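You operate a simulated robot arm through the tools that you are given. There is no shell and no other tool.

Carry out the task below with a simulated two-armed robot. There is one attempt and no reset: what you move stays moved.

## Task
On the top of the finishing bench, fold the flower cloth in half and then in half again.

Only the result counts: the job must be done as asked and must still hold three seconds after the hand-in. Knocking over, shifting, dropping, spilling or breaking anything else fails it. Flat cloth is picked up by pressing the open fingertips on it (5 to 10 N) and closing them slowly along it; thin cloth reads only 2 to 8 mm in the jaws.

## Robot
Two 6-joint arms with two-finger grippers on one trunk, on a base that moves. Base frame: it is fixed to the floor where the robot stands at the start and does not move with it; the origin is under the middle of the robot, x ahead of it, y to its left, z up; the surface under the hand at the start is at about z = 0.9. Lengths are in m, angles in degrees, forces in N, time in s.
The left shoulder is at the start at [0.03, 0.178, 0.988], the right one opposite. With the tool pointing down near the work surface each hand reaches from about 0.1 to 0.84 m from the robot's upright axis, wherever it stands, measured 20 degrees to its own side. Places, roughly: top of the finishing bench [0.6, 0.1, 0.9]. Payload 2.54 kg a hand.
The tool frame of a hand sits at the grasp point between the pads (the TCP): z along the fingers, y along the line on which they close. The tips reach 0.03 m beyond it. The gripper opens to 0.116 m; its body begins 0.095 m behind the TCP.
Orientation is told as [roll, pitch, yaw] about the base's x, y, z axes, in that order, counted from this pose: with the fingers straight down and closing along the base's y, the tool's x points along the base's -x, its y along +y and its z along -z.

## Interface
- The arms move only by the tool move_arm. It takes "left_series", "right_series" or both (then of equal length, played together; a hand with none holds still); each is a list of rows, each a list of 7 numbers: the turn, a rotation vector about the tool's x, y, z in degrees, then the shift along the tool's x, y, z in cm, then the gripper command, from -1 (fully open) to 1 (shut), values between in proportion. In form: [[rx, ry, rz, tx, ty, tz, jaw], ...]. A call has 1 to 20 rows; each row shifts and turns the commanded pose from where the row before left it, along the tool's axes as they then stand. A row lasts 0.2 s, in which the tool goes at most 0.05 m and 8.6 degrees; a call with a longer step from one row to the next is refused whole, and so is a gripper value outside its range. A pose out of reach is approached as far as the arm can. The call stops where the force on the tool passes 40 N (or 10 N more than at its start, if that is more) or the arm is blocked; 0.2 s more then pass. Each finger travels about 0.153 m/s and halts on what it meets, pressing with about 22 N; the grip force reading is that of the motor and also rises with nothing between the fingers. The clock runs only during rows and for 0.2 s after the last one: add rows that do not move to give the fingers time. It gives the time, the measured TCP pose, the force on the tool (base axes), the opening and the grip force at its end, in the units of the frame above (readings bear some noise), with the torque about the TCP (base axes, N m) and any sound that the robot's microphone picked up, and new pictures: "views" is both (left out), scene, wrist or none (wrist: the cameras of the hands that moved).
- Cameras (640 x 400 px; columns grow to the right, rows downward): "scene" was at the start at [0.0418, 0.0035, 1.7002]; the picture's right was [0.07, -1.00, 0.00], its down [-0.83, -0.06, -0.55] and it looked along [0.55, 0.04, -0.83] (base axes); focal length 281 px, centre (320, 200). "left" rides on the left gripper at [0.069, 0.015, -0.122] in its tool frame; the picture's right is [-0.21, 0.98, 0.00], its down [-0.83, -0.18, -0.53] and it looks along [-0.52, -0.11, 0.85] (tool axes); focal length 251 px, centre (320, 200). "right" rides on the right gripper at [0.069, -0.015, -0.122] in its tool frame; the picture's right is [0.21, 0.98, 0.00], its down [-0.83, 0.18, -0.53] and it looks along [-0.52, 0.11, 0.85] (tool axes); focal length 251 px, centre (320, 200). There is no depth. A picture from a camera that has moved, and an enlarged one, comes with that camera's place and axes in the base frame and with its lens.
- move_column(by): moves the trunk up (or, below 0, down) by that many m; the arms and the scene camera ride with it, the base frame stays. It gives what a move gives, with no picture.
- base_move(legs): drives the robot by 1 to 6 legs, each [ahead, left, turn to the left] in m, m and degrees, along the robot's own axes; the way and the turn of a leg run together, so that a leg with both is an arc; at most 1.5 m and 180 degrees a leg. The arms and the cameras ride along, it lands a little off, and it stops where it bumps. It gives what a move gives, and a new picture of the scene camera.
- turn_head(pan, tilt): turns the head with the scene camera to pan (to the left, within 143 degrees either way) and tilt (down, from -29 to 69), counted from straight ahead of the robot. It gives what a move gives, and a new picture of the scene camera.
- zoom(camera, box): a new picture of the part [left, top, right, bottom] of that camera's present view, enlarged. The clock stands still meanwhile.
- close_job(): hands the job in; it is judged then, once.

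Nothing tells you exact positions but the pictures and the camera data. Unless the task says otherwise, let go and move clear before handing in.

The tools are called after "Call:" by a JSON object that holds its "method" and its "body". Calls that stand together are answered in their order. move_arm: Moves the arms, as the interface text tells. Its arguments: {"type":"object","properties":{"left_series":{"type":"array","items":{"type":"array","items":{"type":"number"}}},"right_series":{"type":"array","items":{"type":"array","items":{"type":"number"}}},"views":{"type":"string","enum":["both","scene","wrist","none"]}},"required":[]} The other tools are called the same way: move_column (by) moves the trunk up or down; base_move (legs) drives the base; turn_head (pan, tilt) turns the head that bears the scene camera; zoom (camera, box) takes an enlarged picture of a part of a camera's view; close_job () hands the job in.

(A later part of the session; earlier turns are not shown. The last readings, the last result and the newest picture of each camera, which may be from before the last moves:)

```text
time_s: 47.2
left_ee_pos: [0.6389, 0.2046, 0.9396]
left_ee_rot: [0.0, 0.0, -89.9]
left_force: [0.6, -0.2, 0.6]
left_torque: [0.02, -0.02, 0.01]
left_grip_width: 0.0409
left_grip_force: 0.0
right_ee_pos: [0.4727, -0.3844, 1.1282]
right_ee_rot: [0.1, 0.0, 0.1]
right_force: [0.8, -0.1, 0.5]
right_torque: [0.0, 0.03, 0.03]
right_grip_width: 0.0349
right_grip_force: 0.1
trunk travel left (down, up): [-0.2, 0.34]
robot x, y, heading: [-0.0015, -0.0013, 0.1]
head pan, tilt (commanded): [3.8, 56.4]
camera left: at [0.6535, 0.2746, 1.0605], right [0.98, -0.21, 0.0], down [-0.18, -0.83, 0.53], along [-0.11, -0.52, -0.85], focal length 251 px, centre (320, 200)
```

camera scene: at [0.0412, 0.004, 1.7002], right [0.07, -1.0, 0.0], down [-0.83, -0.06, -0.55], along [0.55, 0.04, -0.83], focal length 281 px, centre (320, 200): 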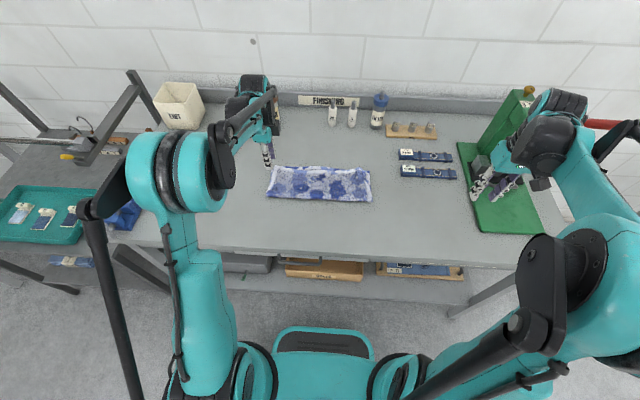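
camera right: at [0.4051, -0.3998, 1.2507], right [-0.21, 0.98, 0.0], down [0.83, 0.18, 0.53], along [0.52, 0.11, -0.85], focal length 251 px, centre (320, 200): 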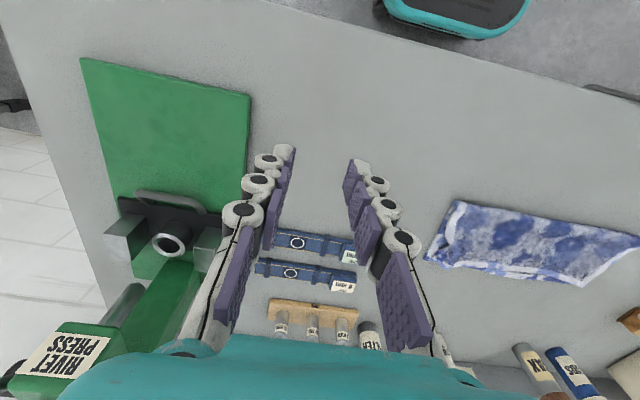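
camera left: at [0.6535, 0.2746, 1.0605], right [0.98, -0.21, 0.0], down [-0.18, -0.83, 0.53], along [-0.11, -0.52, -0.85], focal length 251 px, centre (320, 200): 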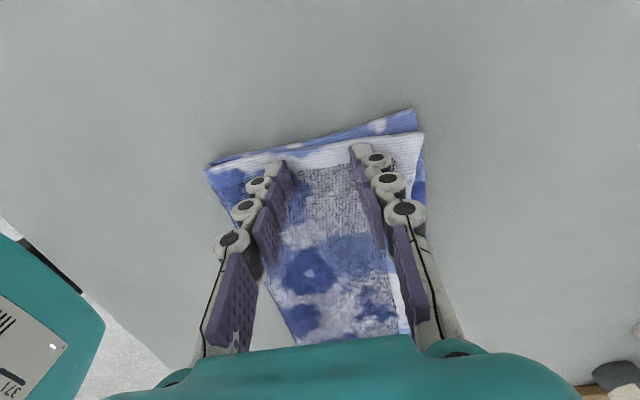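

Fingertips are over the edge band at mid-edge. I'm pressing down in small steps.

Call:
{"method": "move_arm", "body": {"left_series": [[0, 0, 0, 0, 0, 0.2, 0.3], [0, 0, 0, 0, 0, 0.1, 0.3], [0, 0, 0, 0, 0, 0.1, 0.3], [0, 0, 0, 0, 0, 0.1, 0.3], [0, 0, 0, 0, 0, 0, 0.3]], "views": "none"}}

```text
time_s: 48.4
left_ee_pos: [0.6382, 0.2057, 0.9351]
left_ee_rot: [0.1, 0.0, -90.0]
left_force: [0.4, 0.8, 15.5]
left_torque: [0.06, 0.0, 0.0]
left_grip_width: 0.039
left_grip_force: 0.1
right_ee_pos: [0.4722, -0.3844, 1.129]
right_ee_rot: [-0.1, -0.1, -0.1]
right_force: [0.1, 0.0, 0.0]
right_torque: [-0.02, -0.01, -0.01]
right_grip_width: 0.0347
right_grip_force: 0.1
trunk travel left (down, up): [-0.2, 0.34]
robot x, y, heading: [-0.0039, -0.0011, 0.2]
head pan, tilt (commanded): [3.8, 56.4]
```

The press is at 15 N, slightly high, so I'm backing off half a millimetre and closing slowly, hoping to catch both layers.

Call:
{"method": "move_arm", "body": {"left_series": [[0, 0, 0, 0, 0, -0.05, 0.3], [0, 0, 0, 0, 0, 0, 0.35], [0, 0, 0, 0, 0, 0, 0.4], [0, 0, 0, 0, 0, 0, 0.45], [0, 0, 0, 0, 0, 0, 0.5], [0, 0, 0, 0, 0, 0, 0.55], [0, 0, 0, 0, 0, 0, 0.6], [0, 0, 0, 0, 0, 0, 0.65], [0, 0, 0, 0, 0, 0, 0.7], [0, 0, 0, 0, 0, 0, 0.75], [0, 0, 0, 0, 0, 0, 0.8], [0, 0, 0, 0, 0, 0, 0.85], [0, 0, 0, 0, 0, 0, 0.9], [0, 0, 0, 0, 0, 0, 0.95], [0, 0, 0, 0, 0, 0, 1.0], [0, 0, 0, 0, 0, 0, 1.0]], "views": "wrist"}}

Call:
{"method": "zoom", "body": {"camera": "left", "box": [200, 80, 440, 230]}}

```text
time_s: 51.8
left_ee_pos: [0.6384, 0.2051, 0.9361]
left_ee_rot: [-0.1, 0.0, -90.0]
left_force: [0.2, -1.8, 9.7]
left_torque: [-0.05, 0.03, 0.02]
left_grip_width: 0.0079
left_grip_force: 22.2
right_ee_pos: [0.4723, -0.3858, 1.129]
right_ee_rot: [-0.1, -0.1, 0.0]
right_force: [-0.5, -0.9, -0.1]
right_torque: [0.01, 0.01, -0.01]
right_grip_width: 0.0349
right_grip_force: 0.1
trunk travel left (down, up): [-0.2, 0.34]
robot x, y, heading: [-0.004, 0.0018, -0.1]
head pan, tilt (commanded): [3.8, 56.4]
camera left: at [0.653, 0.2743, 1.0565], right [0.98, -0.21, 0.0], down [-0.18, -0.83, 0.53], along [-0.11, -0.52, -0.85], focal length 251 px, centre (320, 200)
```

left: 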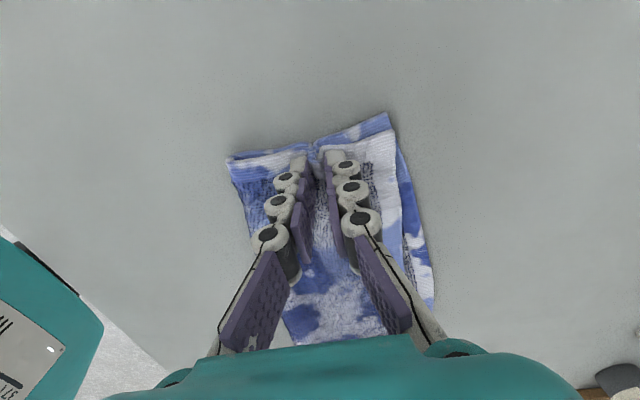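

```text
2.67 times, centred on (320, 155) of left
camera zoom: at [0.653, 0.2743, 1.0565], right [0.98, -0.21, 0.0], down [-0.18, -0.83, 0.53], along [-0.11, -0.52, -0.85], focal length 670 px, centre (320, 320)
```

zoom: 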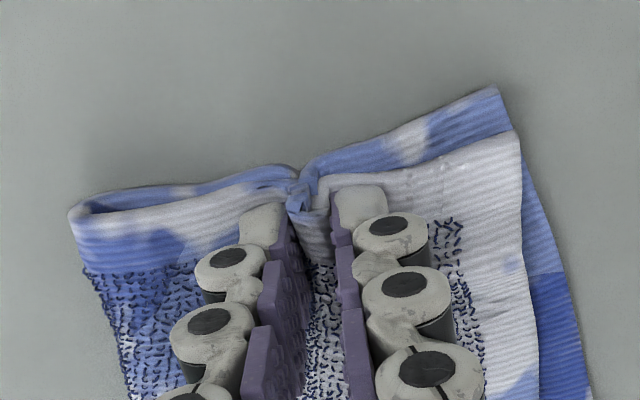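

The jaws read 7.9 mm and the zoom shows both layers pleated between the pads. I'm lifting gently to confirm.

Call:
{"method": "move_arm", "body": {"left_series": [[0, 0, 0, -0.2, 0, -0.6, 1], [0, 0, 0, -0.3, 0, -0.8, 1], [0, 0, 0, -0.4, 0, -0.8, 1], [0, 0, 0, -0.6, 0, -0.8, 1], [0, 0, 0, 0, 0, 0, 1]], "views": "both"}}

Call:
{"method": "zoom", "body": {"camera": "left", "box": [200, 80, 440, 230]}}

Call:
{"method": "zoom", "body": {"camera": "scene", "box": [240, 130, 400, 230]}}

```text
time_s: 53.0
left_ee_pos: [0.6394, 0.19, 0.9646]
left_ee_rot: [0.0, 0.1, -90.0]
left_force: [-0.1, -0.3, 0.2]
left_torque: [-0.03, -0.03, -0.01]
left_grip_width: 0.0074
left_grip_force: 22.2
right_ee_pos: [0.4732, -0.3843, 1.1282]
right_ee_rot: [0.0, 0.0, 0.1]
right_force: [0.1, -0.3, -0.1]
right_torque: [-0.02, 0.01, -0.01]
right_grip_width: 0.0349
right_grip_force: 0.0
trunk travel left (down, up): [-0.2, 0.34]
robot x, y, heading: [0.0051, 0.0005, 0.1]
head pan, tilt (commanded): [3.8, 56.4]
camera scene: at [0.0422, 0.0036, 1.7001], right [0.07, -1.0, 0.0], down [-0.83, -0.06, -0.55], along [0.55, 0.04, -0.83], focal length 281 px, centre (320, 200)
camera left: at [0.6533, 0.2591, 1.0856], right [0.98, -0.21, 0.0], down [-0.18, -0.83, 0.53], along [-0.11, -0.52, -0.85], focal length 251 px, centre (320, 200)
```

scene: 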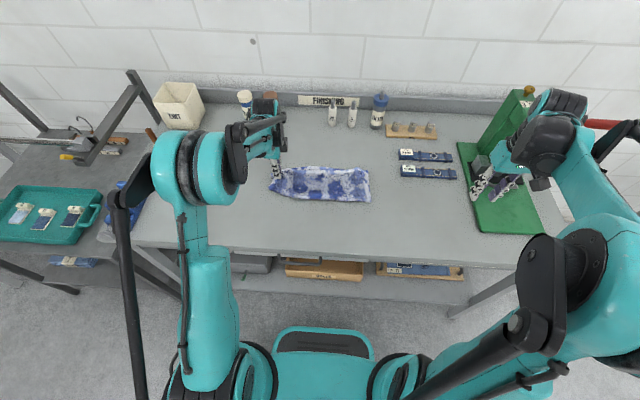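
left: 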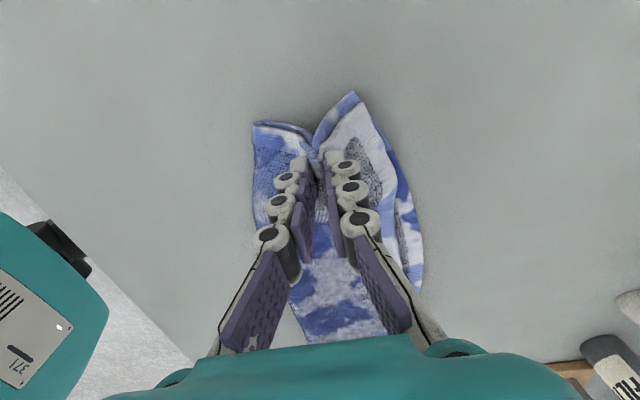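

```text
2.67 times, centred on (320, 155) of left
camera zoom: at [0.6533, 0.2591, 1.0856], right [0.98, -0.21, 0.0], down [-0.18, -0.83, 0.53], along [-0.11, -0.52, -0.85], focal length 670 px, centre (320, 320)
```

zoom: 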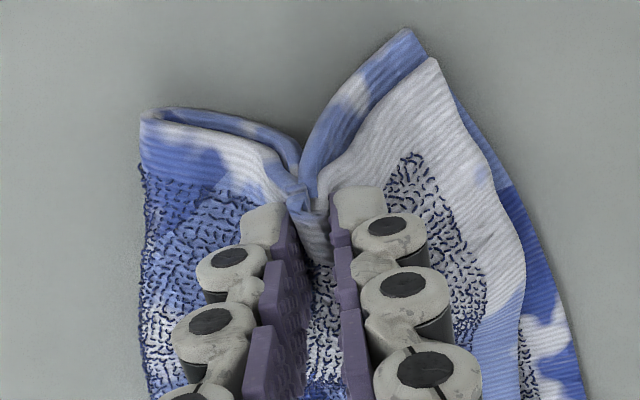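

```text
4.00 times, centred on (320, 180) of scene
camera zoom: at [0.0422, 0.0036, 1.7001], right [0.07, -1.0, 0.0], down [-0.83, -0.06, -0.55], along [0.55, 0.04, -0.83], focal length 1123 px, centre (320, 280)
```

zoom: 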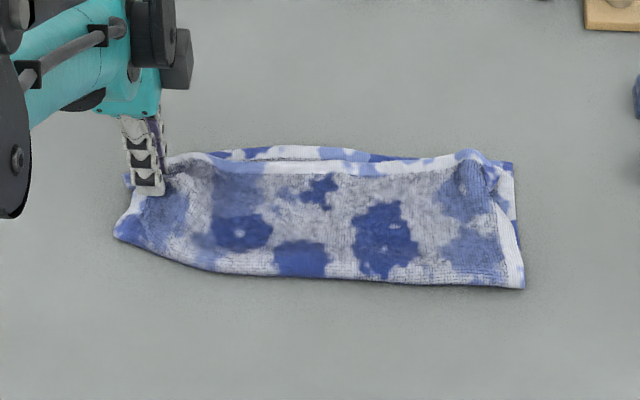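

Both layers are firmly held. I'm drawing the edge over to the right at low height, and will pause partway to look.

Call:
{"method": "move_arm", "body": {"left_series": [[0, 0, 0, -1.33, 0, -0.9, 1], [0, 0, 0, -1.33, 0, -0.9, 1], [0, 0, 0, -1.33, 0, -0.9, 1], [0, 0, 0, -1.67, 0, -0.2, 1], [0, 0, 0, -1.67, 0, -0.2, 1], [0, 0, 0, -1.67, 0, -0.2, 1], [0, 0, 0, -1.5, 0, 0.12, 1], [0, 0, 0, -1.5, 0, 0.12, 1], [0, 0, 0, -1.5, 0, 0.12, 1], [0, 0, 0, -1.5, 0, 0.12, 1], [0, 0, 0, -1.5, 0, 0.25, 1], [0, 0, 0, -1.5, 0, 0.25, 1], [0, 0, 0, 0, 0, 0, 1]], "views": "both"}}

Call:
{"method": "zoom", "body": {"camera": "scene", "box": [240, 130, 400, 230]}}

```text
time_s: 55.8
left_ee_pos: [0.6395, 0.0101, 0.9874]
left_ee_rot: [0.0, 0.0, -90.0]
left_force: [-0.2, -0.2, 0.2]
left_torque: [-0.03, -0.04, -0.01]
left_grip_width: 0.0073
left_grip_force: 22.4
right_ee_pos: [0.4733, -0.3847, 1.1286]
right_ee_rot: [0.1, 0.1, 0.0]
right_force: [-0.4, -0.3, 0.5]
right_torque: [-0.05, 0.01, -0.01]
right_grip_width: 0.0348
right_grip_force: 0.1
trunk travel left (down, up): [-0.2, 0.34]
robot x, y, heading: [0.0012, 0.0023, 0.0]
head pan, tilt (commanded): [3.8, 56.4]
camera scene: at [0.0418, 0.0038, 1.7002], right [0.07, -1.0, 0.0], down [-0.83, -0.06, -0.55], along [0.55, 0.04, -0.83], focal length 281 px, centre (320, 200)
camera left: at [0.6538, 0.0796, 1.1095], right [0.98, -0.21, 0.0], down [-0.18, -0.83, 0.53], along [-0.11, -0.52, -0.85], focal length 251 px, centre (320, 200)
```

scene: 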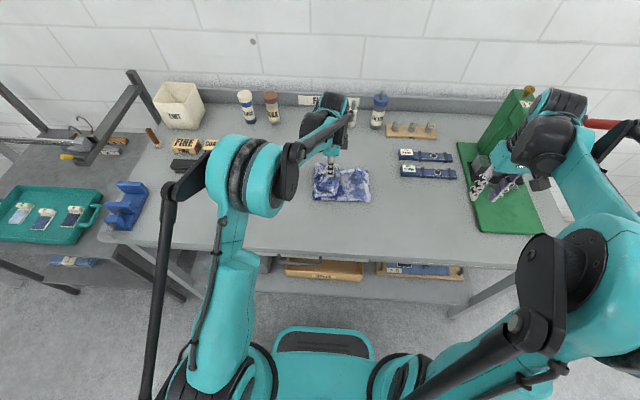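
left: 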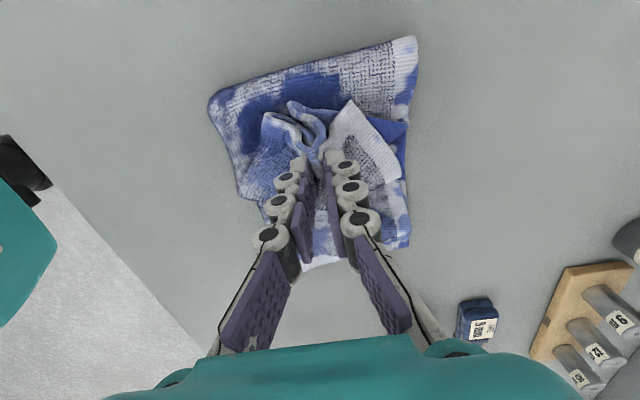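

```text
4.00 times, centred on (320, 180) of scene
camera zoom: at [0.0418, 0.0038, 1.7002], right [0.07, -1.0, 0.0], down [-0.83, -0.06, -0.55], along [0.55, 0.04, -0.83], focal length 1123 px, centre (320, 280)
```

zoom: 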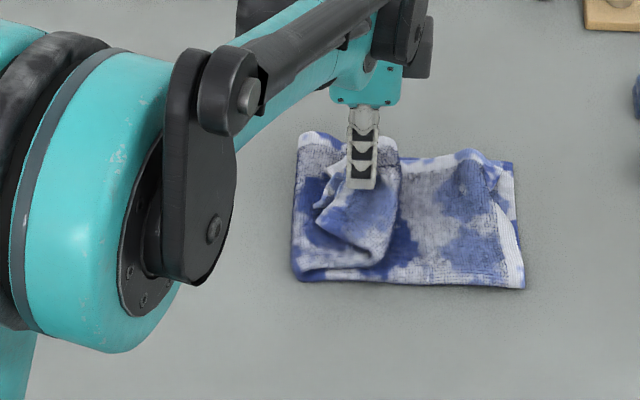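

The left half is following, but with a single grip the two corners trail behind and fold back, so this won't give a tidy result. I'll lay it back flat, then hold both ends and turn the folded strip 90° so the second fold can be made with both hands side by side, as in the first.

Call:
{"method": "move_arm", "body": {"left_series": [[0, 0, 0, 1.67, 0, -0.63, 1], [0, 0, 0, 1.67, 0, -0.63, 1], [0, 0, 0, 1.67, 0, -0.63, 1], [0, 0, 0, 1.5, 0, 0, 1], [0, 0, 0, 1.5, 0, 0, 1], [0, 0, 0, 1.5, 0, 0, 1], [0, 0, 0, 1.5, 0, 0, 1], [0, 0, 0, 1.67, 0, 0.67, 1], [0, 0, 0, 1.67, 0, 0.67, 1], [0, 0, 0, 1.67, 0, 0.67, 1], [0, 0, 0, 1.17, 0, 1.17, 1], [0, 0, 0, 1.17, 0, 1.17, 1], [0, 0, 0, 1.17, 0, 1.17, 1], [0, 0, 0, 0.5, 0, 0.5, 1], [0, 0, 0, 0, 0, 0, 1]], "views": "both"}}

Call:
{"method": "zoom", "body": {"camera": "scene", "box": [240, 130, 400, 230]}}

```text
time_s: 59.0
left_ee_pos: [0.6384, 0.2107, 0.9465]
left_ee_rot: [0.1, -0.1, -90.0]
left_force: [0.4, -0.6, -0.5]
left_torque: [-0.01, 0.02, -0.07]
left_grip_width: 0.0076
left_grip_force: 22.0
right_ee_pos: [0.4743, -0.3849, 1.1281]
right_ee_rot: [0.0, 0.1, 0.0]
right_force: [0.2, 0.1, -0.9]
right_torque: [0.01, -0.02, 0.0]
right_grip_width: 0.0348
right_grip_force: 0.1
trunk travel left (down, up): [-0.2, 0.34]
robot x, y, heading: [0.0009, -0.0016, -0.0]
head pan, tilt (commanded): [3.8, 56.4]
camera scene: at [0.0419, 0.0033, 1.7002], right [0.07, -1.0, 0.0], down [-0.83, -0.06, -0.55], along [0.55, 0.04, -0.83], focal length 281 px, centre (320, 200)
camera left: at [0.6538, 0.28, 1.0676], right [0.98, -0.21, 0.0], down [-0.18, -0.83, 0.53], along [-0.11, -0.52, -0.85], focal length 251 px, centre (320, 200)
```

scene: 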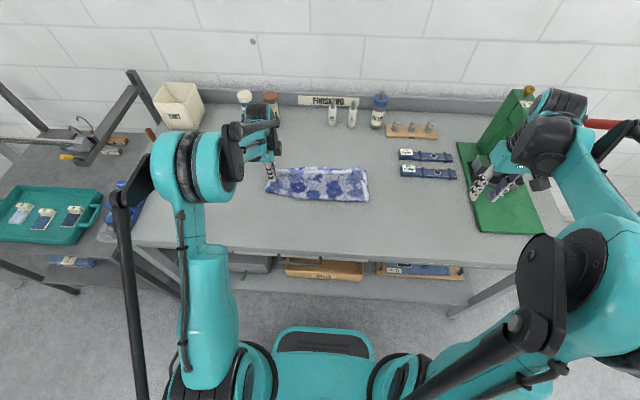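
left: 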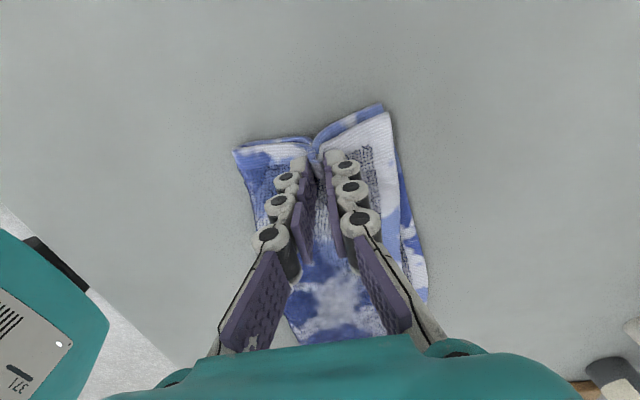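

```text
4.00 times, centred on (320, 180) of scene
camera zoom: at [0.0419, 0.0033, 1.7002], right [0.07, -1.0, 0.0], down [-0.83, -0.06, -0.55], along [0.55, 0.04, -0.83], focal length 1123 px, centre (320, 280)
```

zoom: 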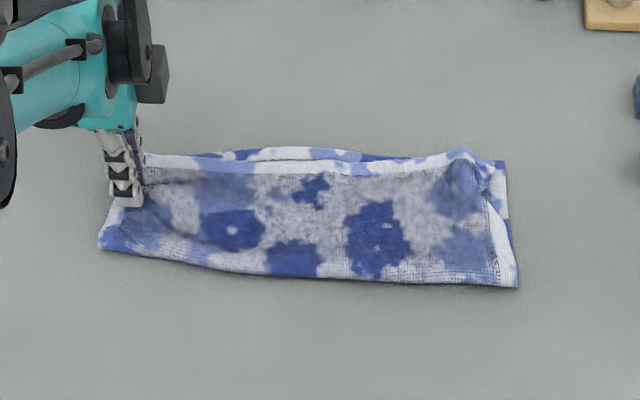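

The strip is flat again, with the left hand still holding both layers at the left end. Now the right hand goes above the middle of the right end (about x 0.64, y -0.107), turned the same way.

Call:
{"method": "move_arm", "body": {"right_series": [[0, 0, 0, -2.08, 3.46, 0, 0.3], [0, 0, 0, -2.08, 3.46, 0, 0.3], [0, 0, 0, -2.08, 3.46, 0, 0.3], [0, 0, 0, -2.08, 3.46, 0, 0.3], [0, 0, 0, -2.08, 3.46, 0, 0.3], [0, 0, 0, -2.08, 3.46, 0, 0.3], [0, 0, 0, -2.08, 3.46, 0, 0.3], [0, 0, 0, -2.08, 3.46, 0, 0.3], [0, 0, 8.18, 0, 0, 0, 0.3], [0, 0, 8.18, 0, 0, 0, 0.3], [0, 0, 8.18, 0, 0, 0, 0.3], [0, 0, 8.18, 0, 0, 0, 0.3], [0, 0, 8.18, 0, 0, 0, 0.3], [0, 0, 8.18, 0, 0, 0, 0.3], [0, 0, 8.18, 0, 0, 0, 0.3], [0, 0, 8.18, 0, 0, 0, 0.3], [0, 0, 8.18, 0, 0, 0, 0.3], [0, 0, 8.18, 0, 0, 0, 0.3], [0, 0, 8.18, 0, 0, 0, 0.3], [0, 0, 0, 0, 0, 0, 0.3]], "views": "both"}}

```text
time_s: 63.2
left_ee_pos: [0.6399, 0.2106, 0.9457]
left_ee_rot: [0.0, 0.0, -90.0]
left_force: [0.6, -1.1, 0.2]
left_torque: [-0.02, 0.0, -0.02]
left_grip_width: 0.0077
left_grip_force: 21.5
right_ee_pos: [0.6405, -0.1082, 1.1288]
right_ee_rot: [-0.1, 0.0, -90.1]
right_force: [0.0, -1.0, -0.3]
right_torque: [-0.01, 0.0, -0.02]
right_grip_width: 0.0406
right_grip_force: 0.1
trunk travel left (down, up): [-0.2, 0.34]
robot x, y, heading: [0.001, -0.0006, -0.0]
head pan, tilt (commanded): [3.8, 56.4]
camera scene: at [0.0419, 0.0034, 1.7002], right [0.07, -1.0, 0.0], down [-0.83, -0.06, -0.55], along [0.55, 0.04, -0.83], focal length 281 px, centre (320, 200)
camera right: at [0.6266, -0.0388, 1.2512], right [0.98, 0.21, 0.0], down [0.18, -0.83, 0.53], along [0.11, -0.52, -0.85], focal length 251 px, centre (320, 200)
```

scene: 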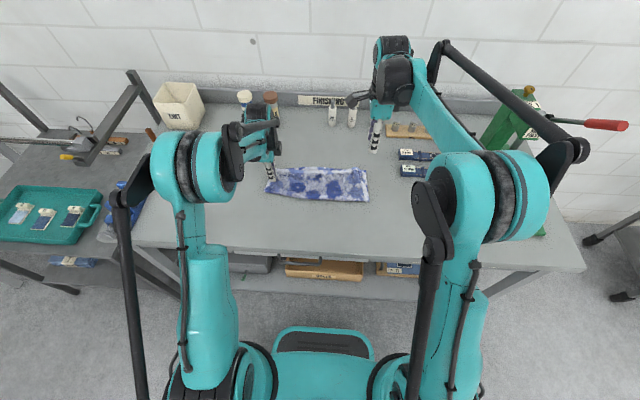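
right: 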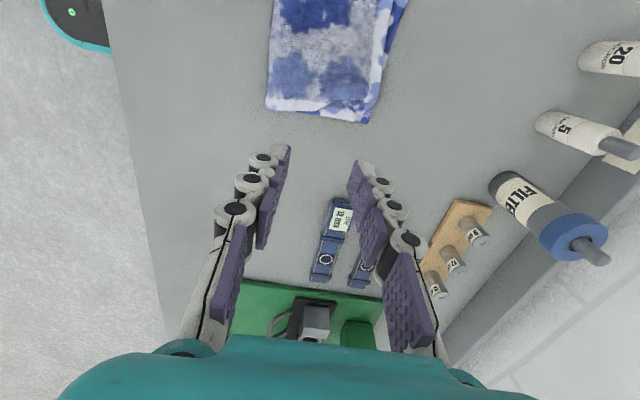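

The right end's edge reads at about y -0.12, centred on x 0.64. I'm moving 4 mm inward and lowering the right hand to just above the cloth.

Call:
{"method": "move_arm", "body": {"right_series": [[0, 0, 0, 0.4, 0, 3.5, 0.3], [0, 0, 0, 0, 0, 3.5, 0.3], [0, 0, 0, 0, 0, 3.5, 0.3], [0, 0, 0, 0, 0, 3.5, 0.3], [0, 0, 0, 0, 0, 3.0, 0.3], [0, 0, 0, 0, 0, 1.6, 0.3], [0, 0, 0, 0, 0, 0.3, 0.3], [0, 0, 0, 0, 0, 0.1, 0.3], [0, 0, 0, 0, 0, 0.1, 0.3], [0, 0, 0, 0, 0, 0, 0.3]], "views": "wrist"}}

```text
time_s: 65.4
left_ee_pos: [0.639, 0.2105, 0.9458]
left_ee_rot: [0.0, 0.0, -90.0]
left_force: [0.3, -0.2, -0.1]
left_torque: [-0.01, 0.0, -0.02]
left_grip_width: 0.0074
left_grip_force: 22.1
right_ee_pos: [0.6401, -0.1046, 0.9368]
right_ee_rot: [0.0, 0.1, -89.9]
right_force: [0.9, 0.3, 2.2]
right_torque: [0.02, -0.04, 0.02]
right_grip_width: 0.0406
right_grip_force: 0.1
trunk travel left (down, up): [-0.2, 0.34]
robot x, y, heading: [0.0019, 0.0039, -0.2]
head pan, tilt (commanded): [3.8, 56.4]
camera right: at [0.6264, -0.0351, 1.0602], right [0.98, 0.21, 0.0], down [0.18, -0.83, 0.53], along [0.11, -0.52, -0.85], focal length 251 px, centre (320, 200)
```

right: 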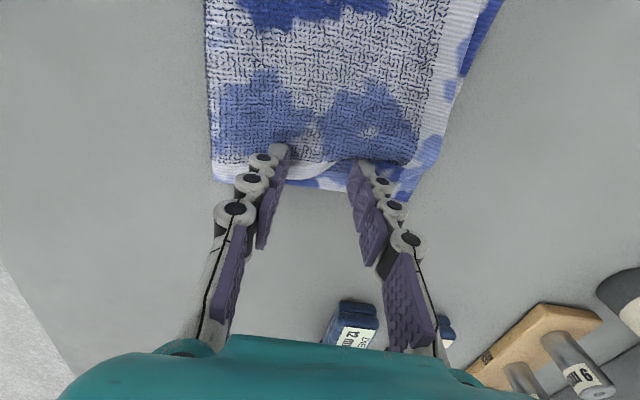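

The fingertips land right on the top layer's edge. I'm raising slightly and moving 1 cm further inward so both layers are well covered, then pressing.

Call:
{"method": "move_arm", "body": {"right_series": [[0, 0, 0, 0, 0, -0.8, 0.3], [0, 0, 0, 1.0, 0, 0, 0.3], [0, 0, 0, 0, 0, 0.6, 0.3], [0, 0, 0, 0, 0, 0.2, 0.3], [0, 0, 0, 0, 0, 0.1, 0.3], [0, 0, 0, 0, 0, 0.05, 0.3], [0, 0, 0, 0, 0, 0, 0.3]], "views": "wrist"}}

```text
time_s: 67.0
left_ee_pos: [0.6402, 0.2112, 0.9461]
left_ee_rot: [-0.1, 0.1, -89.9]
left_force: [-0.1, 0.0, 0.1]
left_torque: [-0.02, -0.01, -0.03]
left_grip_width: 0.0074
left_grip_force: 22.3
right_ee_pos: [0.6397, -0.0932, 0.9353]
right_ee_rot: [0.0, 0.0, -89.9]
right_force: [0.1, 0.3, 3.7]
right_torque: [-0.01, 0.02, -0.02]
right_grip_width: 0.0405
right_grip_force: 0.0
trunk travel left (down, up): [-0.2, 0.34]
robot x, y, heading: [-0.0017, 0.0005, 0.0]
head pan, tilt (commanded): [3.8, 56.4]
camera right: at [0.6265, -0.0253, 1.0586], right [0.98, 0.21, 0.0], down [0.18, -0.83, 0.53], along [0.11, -0.52, -0.85], focal length 251 px, centre (320, 200)
```

right: 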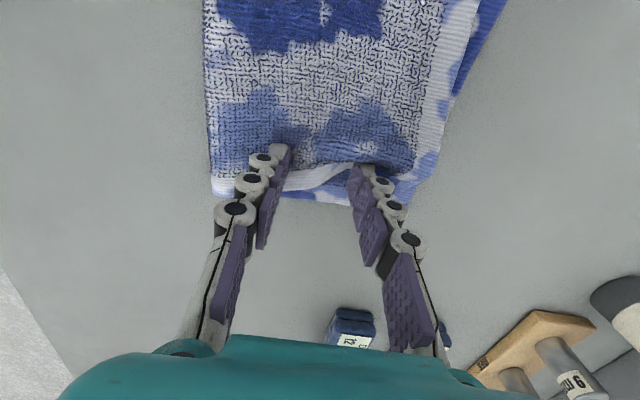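

Contact is at 4 N with the fingertips inside both layers. I'm pressing about 1.5 mm more to reach roughly 12 N, then closing slowly.

Call:
{"method": "move_arm", "body": {"right_series": [[0, 0, 0, 0, 0, 0.1, 0.3], [0, 0, 0, 0, 0, 0.05, 0.3], [0, 0, 0, 0, 0, 0, 0.3]], "views": "none"}}

```text
time_s: 67.8
left_ee_pos: [0.6391, 0.2101, 0.9462]
left_ee_rot: [0.0, 0.0, -90.0]
left_force: [0.4, -0.4, 0.5]
left_torque: [0.03, 0.01, -0.03]
left_grip_width: 0.0074
left_grip_force: 22.5
right_ee_pos: [0.6403, -0.0937, 0.9357]
right_ee_rot: [-0.1, -0.1, -90.1]
right_force: [0.5, 0.7, 8.1]
right_torque: [0.01, 0.0, -0.01]
right_grip_width: 0.0414
right_grip_force: 0.7
trunk travel left (down, up): [-0.2, 0.34]
robot x, y, heading: [0.0022, -0.001, -0.0]
head pan, tilt (commanded): [3.8, 56.4]
```

Call:
{"method": "move_arm", "body": {"right_series": [[0, 0, 0, 0, 0, 0.05, 0.3], [0, 0, 0, 0, 0, 0, 0.35], [0, 0, 0, 0, 0, 0, 0.4], [0, 0, 0, 0, 0, 0, 0.45], [0, 0, 0, 0, 0, 0, 0.5], [0, 0, 0, 0, 0, 0, 0.55], [0, 0, 0, 0, 0, 0, 0.6], [0, 0, 0, 0, 0, 0, 0.65], [0, 0, 0, 0, 0, 0, 0.7], [0, 0, 0, 0, 0, 0, 0.75], [0, 0, 0, 0, 0, 0, 0.8], [0, 0, 0, 0, 0, 0, 0.85], [0, 0, 0, 0, 0, 0, 0.9], [0, 0, 0, 0, 0, 0, 0.95], [0, 0, 0, 0, 0, 0, 1.0], [0, 0, 0, 0, 0, 0, 1.0]], "views": "wrist"}}

Call:
{"method": "zoom", "body": {"camera": "right", "box": [190, 70, 450, 232]}}

```text
time_s: 71.2
left_ee_pos: [0.6375, 0.2105, 0.9464]
left_ee_rot: [0.0, 0.0, -90.0]
left_force: [0.1, 0.0, -0.1]
left_torque: [-0.03, 0.0, -0.03]
left_grip_width: 0.0075
left_grip_force: 22.3
right_ee_pos: [0.6396, -0.0946, 0.9349]
right_ee_rot: [0.0, 0.0, -90.0]
right_force: [0.0, -0.2, 5.3]
right_torque: [0.0, -0.01, 0.0]
right_grip_width: 0.0076
right_grip_force: 22.3
trunk travel left (down, up): [-0.2, 0.34]
robot x, y, heading: [0.0005, 0.0003, 0.0]
head pan, tilt (commanded): [3.8, 56.4]
camera right: at [0.6258, -0.0252, 1.0568], right [0.98, 0.21, 0.0], down [0.18, -0.83, 0.53], along [0.11, -0.52, -0.85], focal length 251 px, centre (320, 200)
```

right: 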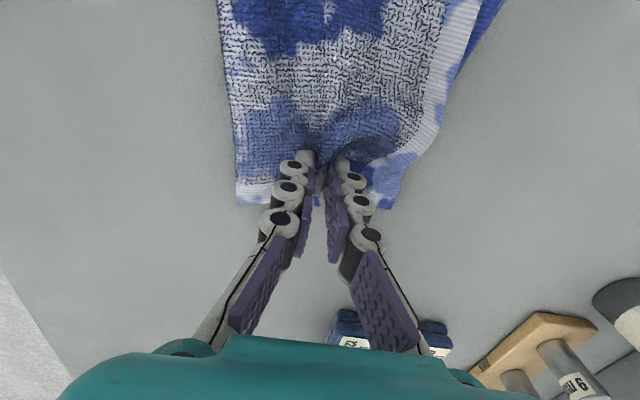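

```text
2.46 times, centred on (320, 151) of right
camera zoom: at [0.6258, -0.0252, 1.0568], right [0.98, 0.21, 0.0], down [0.18, -0.83, 0.53], along [0.11, -0.52, -0.85], focal length 619 px, centre (320, 321)
```

zoom: 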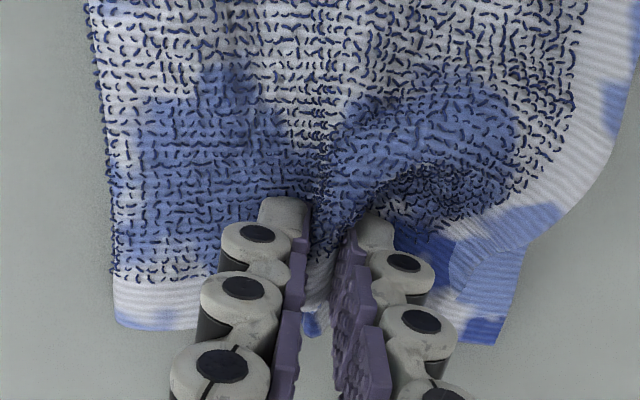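

Both ends are now held with both layers (7.5 and 7.6 mm). I'm lifting the strip 5 cm, taking out slack, and shifting it slightly toward the robot before turning it.

Call:
{"method": "move_arm", "body": {"left_series": [[0, 0, 0, 0, 0, -1.1, 1], [0, 0, 0, 0, 0, -1.1, 1], [0, 0, 0, 0.1, 0, -1.1, 1], [0, 0, 0, 0.2, 0, -1.1, 1], [0, 0, 0, 0, -1.3, 0, 1], [0, 0, 0, 0, -1.3, 0, 1], [0, 0, 0, 0, -1.3, 0, 1], [0, 0, 0, 0, 0, 0, 1]], "right_series": [[0, 0, 0, 0, 0, -1.35, 1], [0, 0, 0, 0, 0, -1.35, 1], [0, 0, 0, -0.1, 0, -1.35, 1], [0, 0, 0, -0.2, 0, -1.35, 1], [0, 0, 0, 0, -1.3, 0, 1], [0, 0, 0, 0, -1.3, 0, 1], [0, 0, 0, 0, -1.3, 0, 1], [0, 0, 0, 0, 0, 0, 1]], "views": "both"}}

Call:
{"method": "zoom", "body": {"camera": "scene", "box": [240, 130, 400, 230]}}

```text
time_s: 73.0
left_ee_pos: [0.6003, 0.2138, 0.9892]
left_ee_rot: [0.0, -0.1, -90.0]
left_force: [-0.2, -0.7, -0.7]
left_torque: [-0.05, 0.03, -0.01]
left_grip_width: 0.0077
left_grip_force: 21.8
right_ee_pos: [0.6019, -0.0961, 0.9878]
right_ee_rot: [0.0, 0.0, -90.1]
right_force: [0.4, -0.2, -0.6]
right_torque: [0.02, 0.02, 0.01]
right_grip_width: 0.0071
right_grip_force: 22.3
trunk travel left (down, up): [-0.2, 0.34]
robot x, y, heading: [-0.0017, -0.0015, -0.2]
head pan, tilt (commanded): [3.8, 56.4]
camera scene: at [0.0429, 0.0034, 1.7001], right [0.07, -1.0, 0.0], down [-0.83, -0.06, -0.55], along [0.55, 0.04, -0.83], focal length 281 px, centre (320, 200)
camera right: at [0.5881, -0.0279, 1.1102], right [0.98, 0.22, 0.0], down [0.18, -0.83, 0.53], along [0.11, -0.52, -0.85], focal length 251 px, centre (320, 200)
camera left: at [0.6151, 0.2831, 1.1112], right [0.98, -0.21, 0.0], down [-0.18, -0.83, 0.53], along [-0.12, -0.52, -0.85], focal length 251 px, centre (320, 200)
```

scene: 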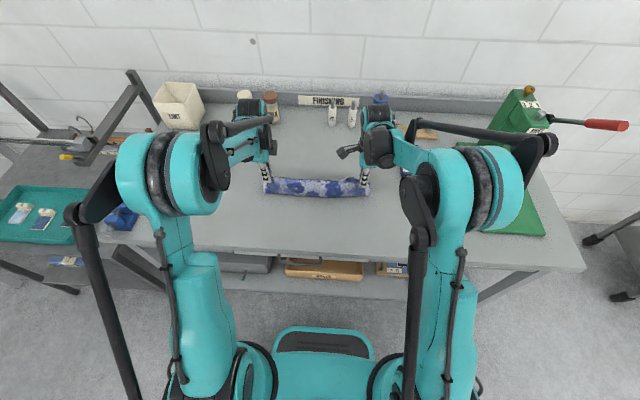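
right: 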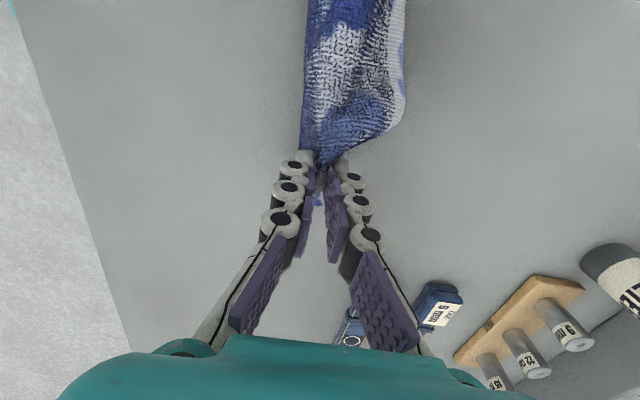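
left: 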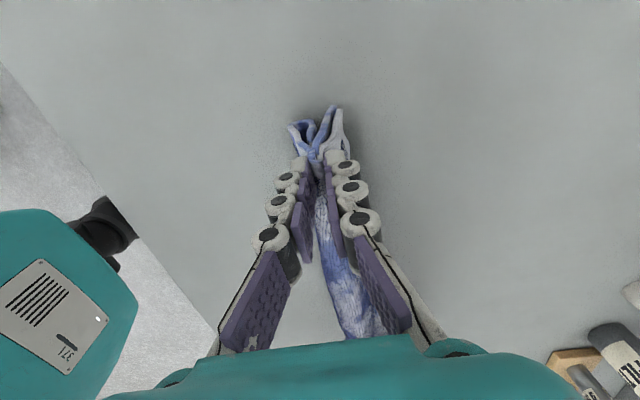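

```text
4.00 times, centred on (320, 180) of scene
camera zoom: at [0.0429, 0.0034, 1.7001], right [0.07, -1.0, 0.0], down [-0.83, -0.06, -0.55], along [0.55, 0.04, -0.83], focal length 1123 px, centre (320, 280)
```

zoom: 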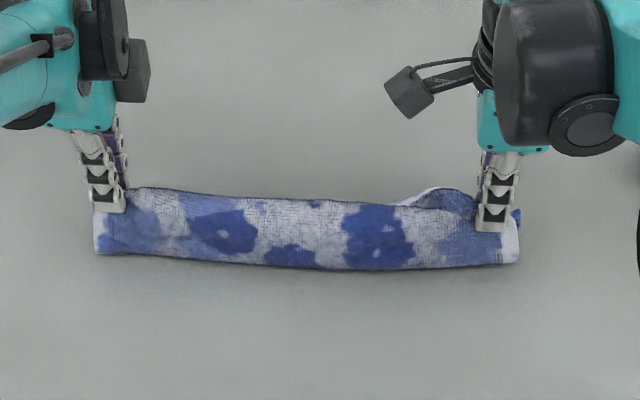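

Lifted that high, the sides of the strip droop. I'll lower it until it's nearly resting on the bench so the sides spread, and turn it while sliding lightly.

Call:
{"method": "move_arm", "body": {"left_series": [[0, 0, 0, 0, 0, 1.0, 1], [0, 0, 0, 0, 0, 1.0, 1], [0, 0, 0, 0, 0, 1.0, 1], [0, 0, 0, 0, 0, 0.9, 1], [0, 0, 0, 0, 0, 0, 1]], "right_series": [[0, 0, 0, 0, 0, 1.0, 1], [0, 0, 0, 0, 0, 1.0, 1], [0, 0, 0, 0, 0, 1.0, 1], [0, 0, 0, 0, 0, 0.9, 1], [0, 0, 0, 0, 0, 0, 1]], "views": "both"}}

Call:
{"method": "zoom", "body": {"camera": "scene", "box": [240, 130, 400, 230]}}

```text
time_s: 74.2
left_ee_pos: [0.5995, 0.2144, 0.951]
left_ee_rot: [0.0, 0.0, -90.0]
left_force: [-0.7, -1.3, -0.6]
left_torque: [0.0, -0.02, -0.02]
left_grip_width: 0.0077
left_grip_force: 21.4
right_ee_pos: [0.6007, -0.0964, 0.9493]
right_ee_rot: [0.0, -0.1, -90.0]
right_force: [-0.3, 0.4, 0.8]
right_torque: [-0.01, 0.02, 0.01]
right_grip_width: 0.0075
right_grip_force: 21.2
trunk travel left (down, up): [-0.2, 0.34]
robot x, y, heading: [0.0007, 0.0017, 0.0]
head pan, tilt (commanded): [3.8, 56.4]
camera scene: at [0.0417, 0.0034, 1.7002], right [0.07, -1.0, 0.0], down [-0.83, -0.06, -0.55], along [0.55, 0.04, -0.83], focal length 281 px, centre (320, 200)
camera right: at [0.5872, -0.0276, 1.0715], right [0.98, 0.21, 0.0], down [0.18, -0.83, 0.53], along [0.11, -0.52, -0.85], focal length 251 px, centre (320, 200)
camera left: at [0.6146, 0.2834, 1.0727], right [0.98, -0.21, 0.0], down [-0.18, -0.83, 0.53], along [-0.11, -0.52, -0.85], focal length 251 px, centre (320, 200)
```

scene: 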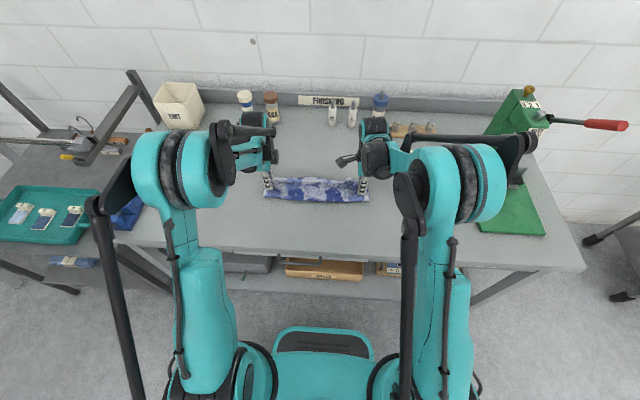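
right: 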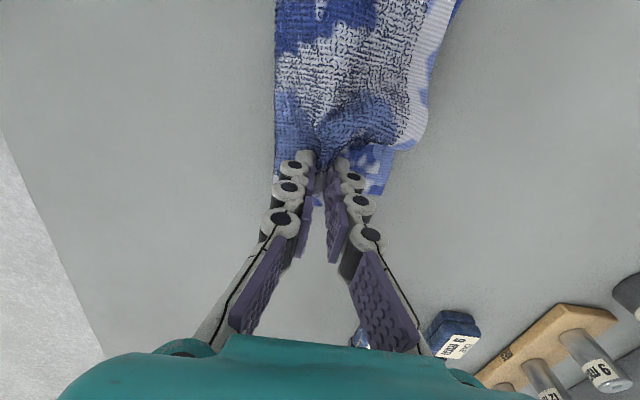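
left: 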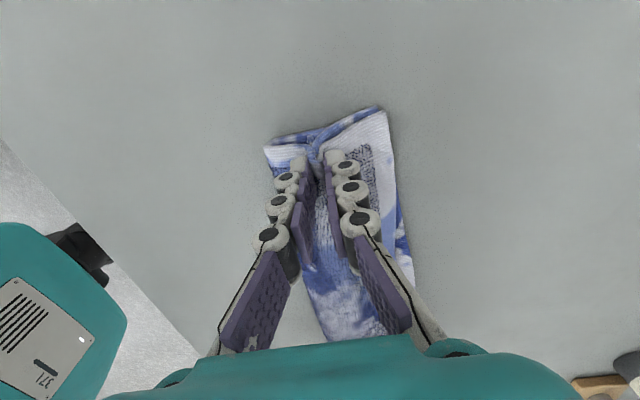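

```text
4.00 times, centred on (320, 180) of scene
camera zoom: at [0.0417, 0.0034, 1.7002], right [0.07, -1.0, 0.0], down [-0.83, -0.06, -0.55], along [0.55, 0.04, -0.83], focal length 1123 px, centre (320, 280)
```

zoom: 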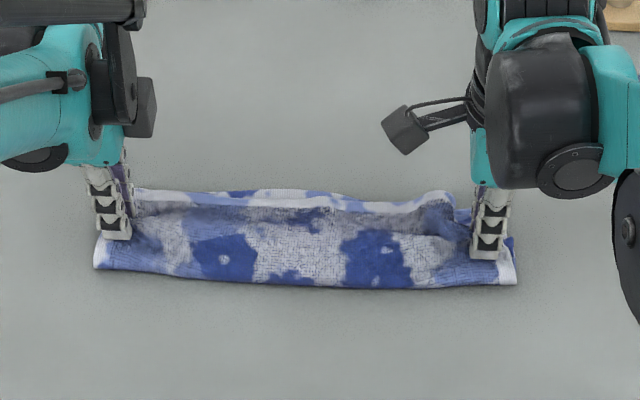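

At this height the strip spreads again, but rotating it between two hands risks tucking its sides. Instead I'll release the right end and lift the strip by the left end so it hangs straight. Then I'll lay it down along x, from near to far.

Call:
{"method": "move_arm", "body": {"right_series": [[0, 0, 0, 0, 0, 0.6, 1], [0, 0, 0, 0, 0, 0.4, 1], [0, 0, 0, 0, 0, 0, 0.9], [0, 0, 0, 0, 0, 0, 0.8], [0, 0, 0, 0, 0, 0, 0.7], [0, 0, 0, 0, 0, 0, 0.6], [0, 0, 0, 0, 0, 0, 0.5], [0, 0, 0, 0, 0, 0, 0.4], [0, 0, 0, 0, 0, 0, 0.3], [0, 0, 0, 0, 0, -1, 0.3], [0, 0, 0, 0, 0, -3, 0.3], [0, 0, 0, 0, 0, -4, 0.3], [0, 0, 0, 0, 0, -4, 0.3], [0, 0, 0, -3, 0, -4, 0.3], [0, 0, 0, -4, 0, -2, 0.3], [0, 0, 0, -4, 0, 0, 0.3], [0, 0, 0, -4, -2, 0, 0.3], [0, 0, 0, -4, -2, 0, 0.3], [0, 0, 0, -3, -2, 0, 0.3], [0, 0, 0, 0, 0, 0, 0.3]], "views": "both"}}

Call:
{"method": "zoom", "body": {"camera": "scene", "box": [240, 130, 400, 230]}}

```text
time_s: 78.4
left_ee_pos: [0.6004, 0.2147, 0.9507]
left_ee_rot: [0.0, -0.1, -90.0]
left_force: [-0.8, 0.5, -0.4]
left_torque: [-0.03, 0.0, -0.06]
left_grip_width: 0.0072
left_grip_force: 22.4
right_ee_pos: [0.5404, -0.317, 1.1176]
right_ee_rot: [0.0, 0.0, -90.0]
right_force: [0.8, 0.0, -0.7]
right_torque: [0.0, 0.04, 0.03]
right_grip_width: 0.0404
right_grip_force: 0.0
trunk travel left (down, up): [-0.2, 0.34]
robot x, y, heading: [-0.0027, 0.0034, 0.2]
head pan, tilt (commanded): [3.8, 56.4]
camera scene: at [0.0427, 0.0038, 1.7001], right [0.07, -1.0, 0.0], down [-0.83, -0.06, -0.55], along [0.55, 0.04, -0.83], focal length 281 px, centre (320, 200)
camera right: at [0.5279, -0.2484, 1.2407], right [0.98, 0.22, 0.0], down [0.18, -0.83, 0.53], along [0.11, -0.52, -0.85], focal length 251 px, centre (320, 200)
```

scene: 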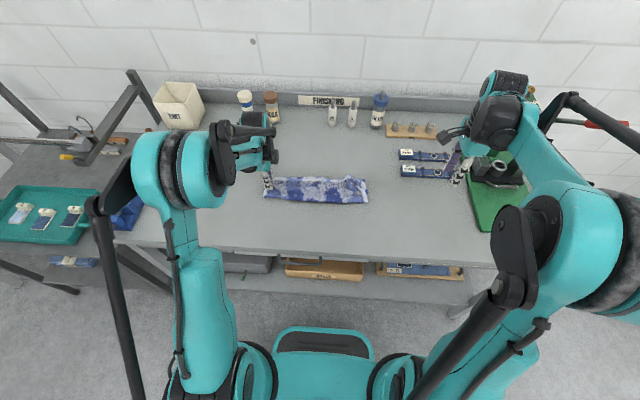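
right: 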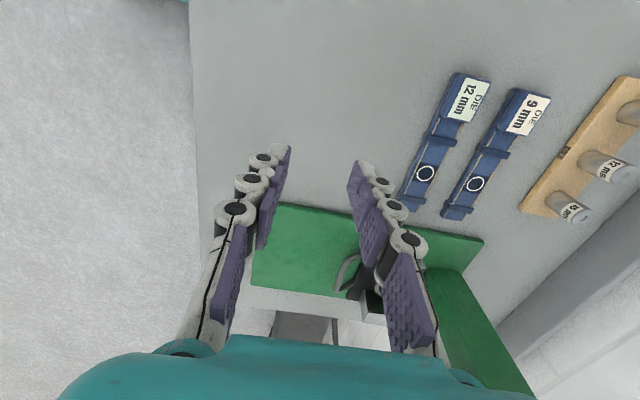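

```text
4.00 times, centred on (320, 180) of scene
camera zoom: at [0.0427, 0.0038, 1.7001], right [0.07, -1.0, 0.0], down [-0.83, -0.06, -0.55], along [0.55, 0.04, -0.83], focal length 1123 px, centre (320, 280)
```

zoom: 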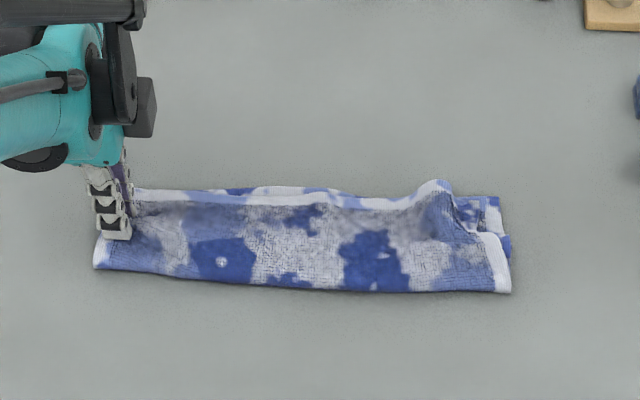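

Now I'm lifting the left end up and toward the middle so the whole strip hangs freely.

Call:
{"method": "move_arm", "body": {"left_series": [[0, 0, 0, -0.97, -0.81, -2.13, 1], [0, 0, 0, -0.97, -0.81, -2.13, 1], [0, 0, 0, -0.97, -0.81, -2.13, 1], [0, 0, 0, -0.97, -0.81, -2.13, 1], [0, 0, 0, -0.97, -0.81, -2.13, 1], [0, 0, 0, -0.97, -0.81, -2.13, 1], [0, 0, 0, -0.97, -0.81, -2.13, 1], [0, 0, 0, -0.97, -0.81, -2.13, 1], [0, 0, 0, -0.97, -0.81, -2.13, 1], [0, 0, 0, -0.97, -0.81, -2.13, 1], [0, 0, 0, -0.97, -0.81, -2.13, 1], [0, 0, 0, -0.97, -0.81, -2.13, 1], [0, 0, 0, -0.97, -0.81, -2.13, 1], [0, 0, 0, -0.97, -0.81, -2.13, 1], [0, 0, 0, -0.97, -0.81, -2.13, 1], [0, 0, 0, -0.97, -0.81, -2.13, 1], [0, 0, 0, 0, 0, 0, 1]], "views": "both"}}

```text
time_s: 82.0
left_ee_pos: [0.4697, 0.0574, 1.2919]
left_ee_rot: [0.0, 0.0, -90.0]
left_force: [-0.4, -0.5, 0.3]
left_torque: [0.02, -0.01, -0.06]
left_grip_width: 0.0074
left_grip_force: 22.1
right_ee_pos: [0.542, -0.3176, 1.1184]
right_ee_rot: [0.0, 0.0, -90.0]
right_force: [-0.4, -0.3, -0.3]
right_torque: [-0.02, 0.01, -0.01]
right_grip_width: 0.0406
right_grip_force: 0.1
trunk travel left (down, up): [-0.2, 0.34]
robot x, y, heading: [-0.0048, 0.0003, 0.0]
head pan, tilt (commanded): [3.8, 56.4]
camera scene: at [0.0423, 0.0036, 1.7001], right [0.07, -1.0, 0.0], down [-0.83, -0.06, -0.55], along [0.55, 0.04, -0.83], focal length 281 px, centre (320, 200)
camera left: at [0.4848, 0.1273, 1.414], right [0.98, -0.21, 0.0], down [-0.18, -0.83, 0.53], along [-0.11, -0.52, -0.85], focal length 251 px, centre (320, 200)
```

scene: 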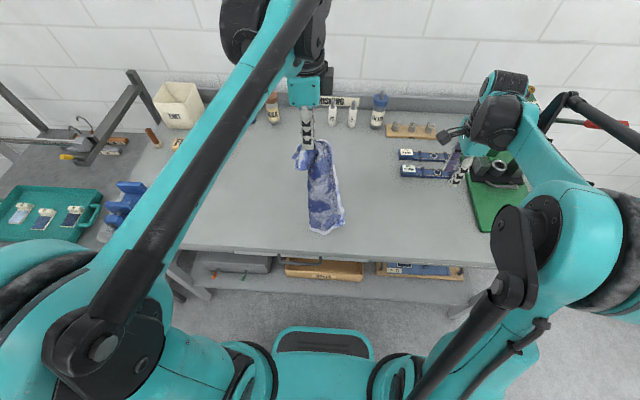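
left: 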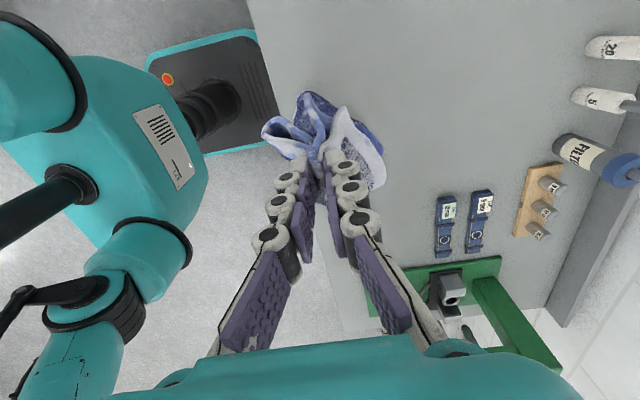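

The strip hangs straight from the left hand. I'll zoom in to check its shape and where the free end touches.

Call:
{"method": "zoom", "body": {"camera": "scene", "box": [240, 90, 416, 250]}}

```text
2.50 times, centred on (328, 170) of scene
camera zoom: at [0.0423, 0.0036, 1.7001], right [0.07, -1.0, 0.0], down [-0.83, -0.06, -0.55], along [0.55, 0.04, -0.83], focal length 702 px, centre (300, 275)
```

zoom: 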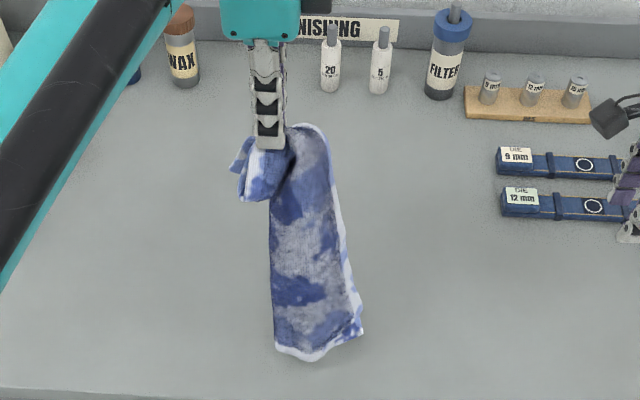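

The strip hangs free with its end just at the bench. I'm raising it 3 cm and turning the hand 90° so its width lies along y.

Call:
{"method": "move_arm", "body": {"left_series": [[0, 0, 0, 0, 0, -1.5, 1], [0, 0, 0, 0, 0, -1.5, 1], [0, 0, -8.18, 0, 0, 0, 1], [0, 0, -8.18, 0, 0, 0, 1], [0, 0, -8.18, 0, 0, 0, 1], [0, 0, -8.18, 0, 0, 0, 1], [0, 0, -8.18, 0, 0, 0, 1], [0, 0, -8.18, 0, 0, 0, 1], [0, 0, -8.18, 0, 0, 0, 1], [0, 0, -8.18, 0, 0, 0, 1], [0, 0, -8.18, 0, 0, 0, 1], [0, 0, -8.18, 0, 0, 0, 1], [0, 0, -8.18, 0, 0, 0, 1], [0, 0, 0, 0, 0, 0, 1], [0, 0, 0, 0, 0, 0, 1], [0, 0, 0, 0, 0, 0, 1], [0, 0, 0, 0, 0, 0, 1]], "views": "both"}}

Call:
{"method": "zoom", "body": {"camera": "scene", "box": [240, 90, 416, 250]}}

```text
time_s: 85.6
left_ee_pos: [0.4701, 0.0581, 1.3219]
left_ee_rot: [0.0, 0.0, 0.1]
left_force: [0.3, -0.5, -0.7]
left_torque: [0.0, 0.03, -0.08]
left_grip_width: 0.0065
left_grip_force: 22.2
right_ee_pos: [0.5421, -0.3174, 1.1186]
right_ee_rot: [0.0, 0.0, -90.0]
right_force: [-0.3, 0.1, -0.8]
right_torque: [0.01, 0.02, 0.03]
right_grip_width: 0.0409
right_grip_force: 0.0
trunk travel left (down, up): [-0.2, 0.34]
robot x, y, heading: [-0.0015, 0.0029, -0.1]
head pan, tilt (commanded): [3.8, 56.4]
camera scene: at [0.0418, 0.0034, 1.7002], right [0.07, -1.0, 0.0], down [-0.83, -0.06, -0.55], along [0.55, 0.04, -0.83], focal length 281 px, centre (320, 200)
camera left: at [0.4005, 0.074, 1.4434], right [0.21, 0.98, 0.0], down [0.83, -0.18, 0.53], along [0.52, -0.11, -0.85], focal length 251 px, centre (320, 200)
```

scene: 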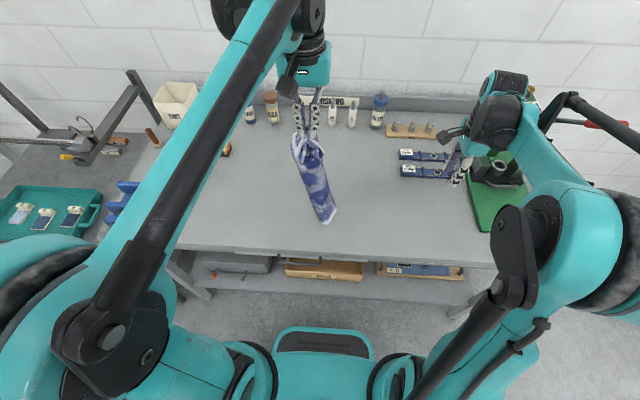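
left: 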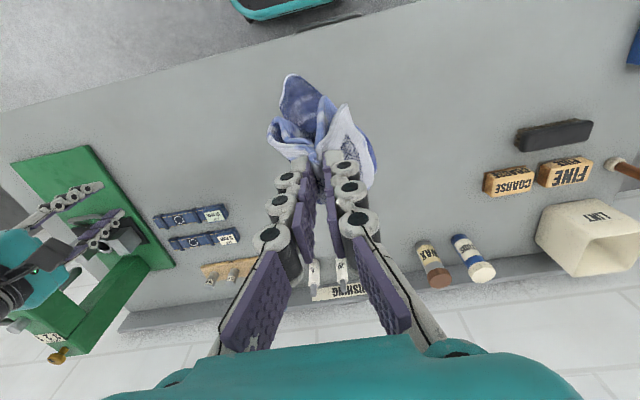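

```text
2.50 times, centred on (328, 170) of scene
camera zoom: at [0.0418, 0.0034, 1.7002], right [0.07, -1.0, 0.0], down [-0.83, -0.06, -0.55], along [0.55, 0.04, -0.83], focal length 702 px, centre (300, 275)
```

zoom: 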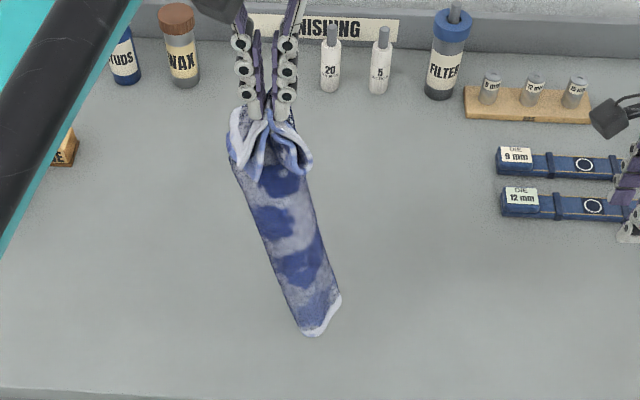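

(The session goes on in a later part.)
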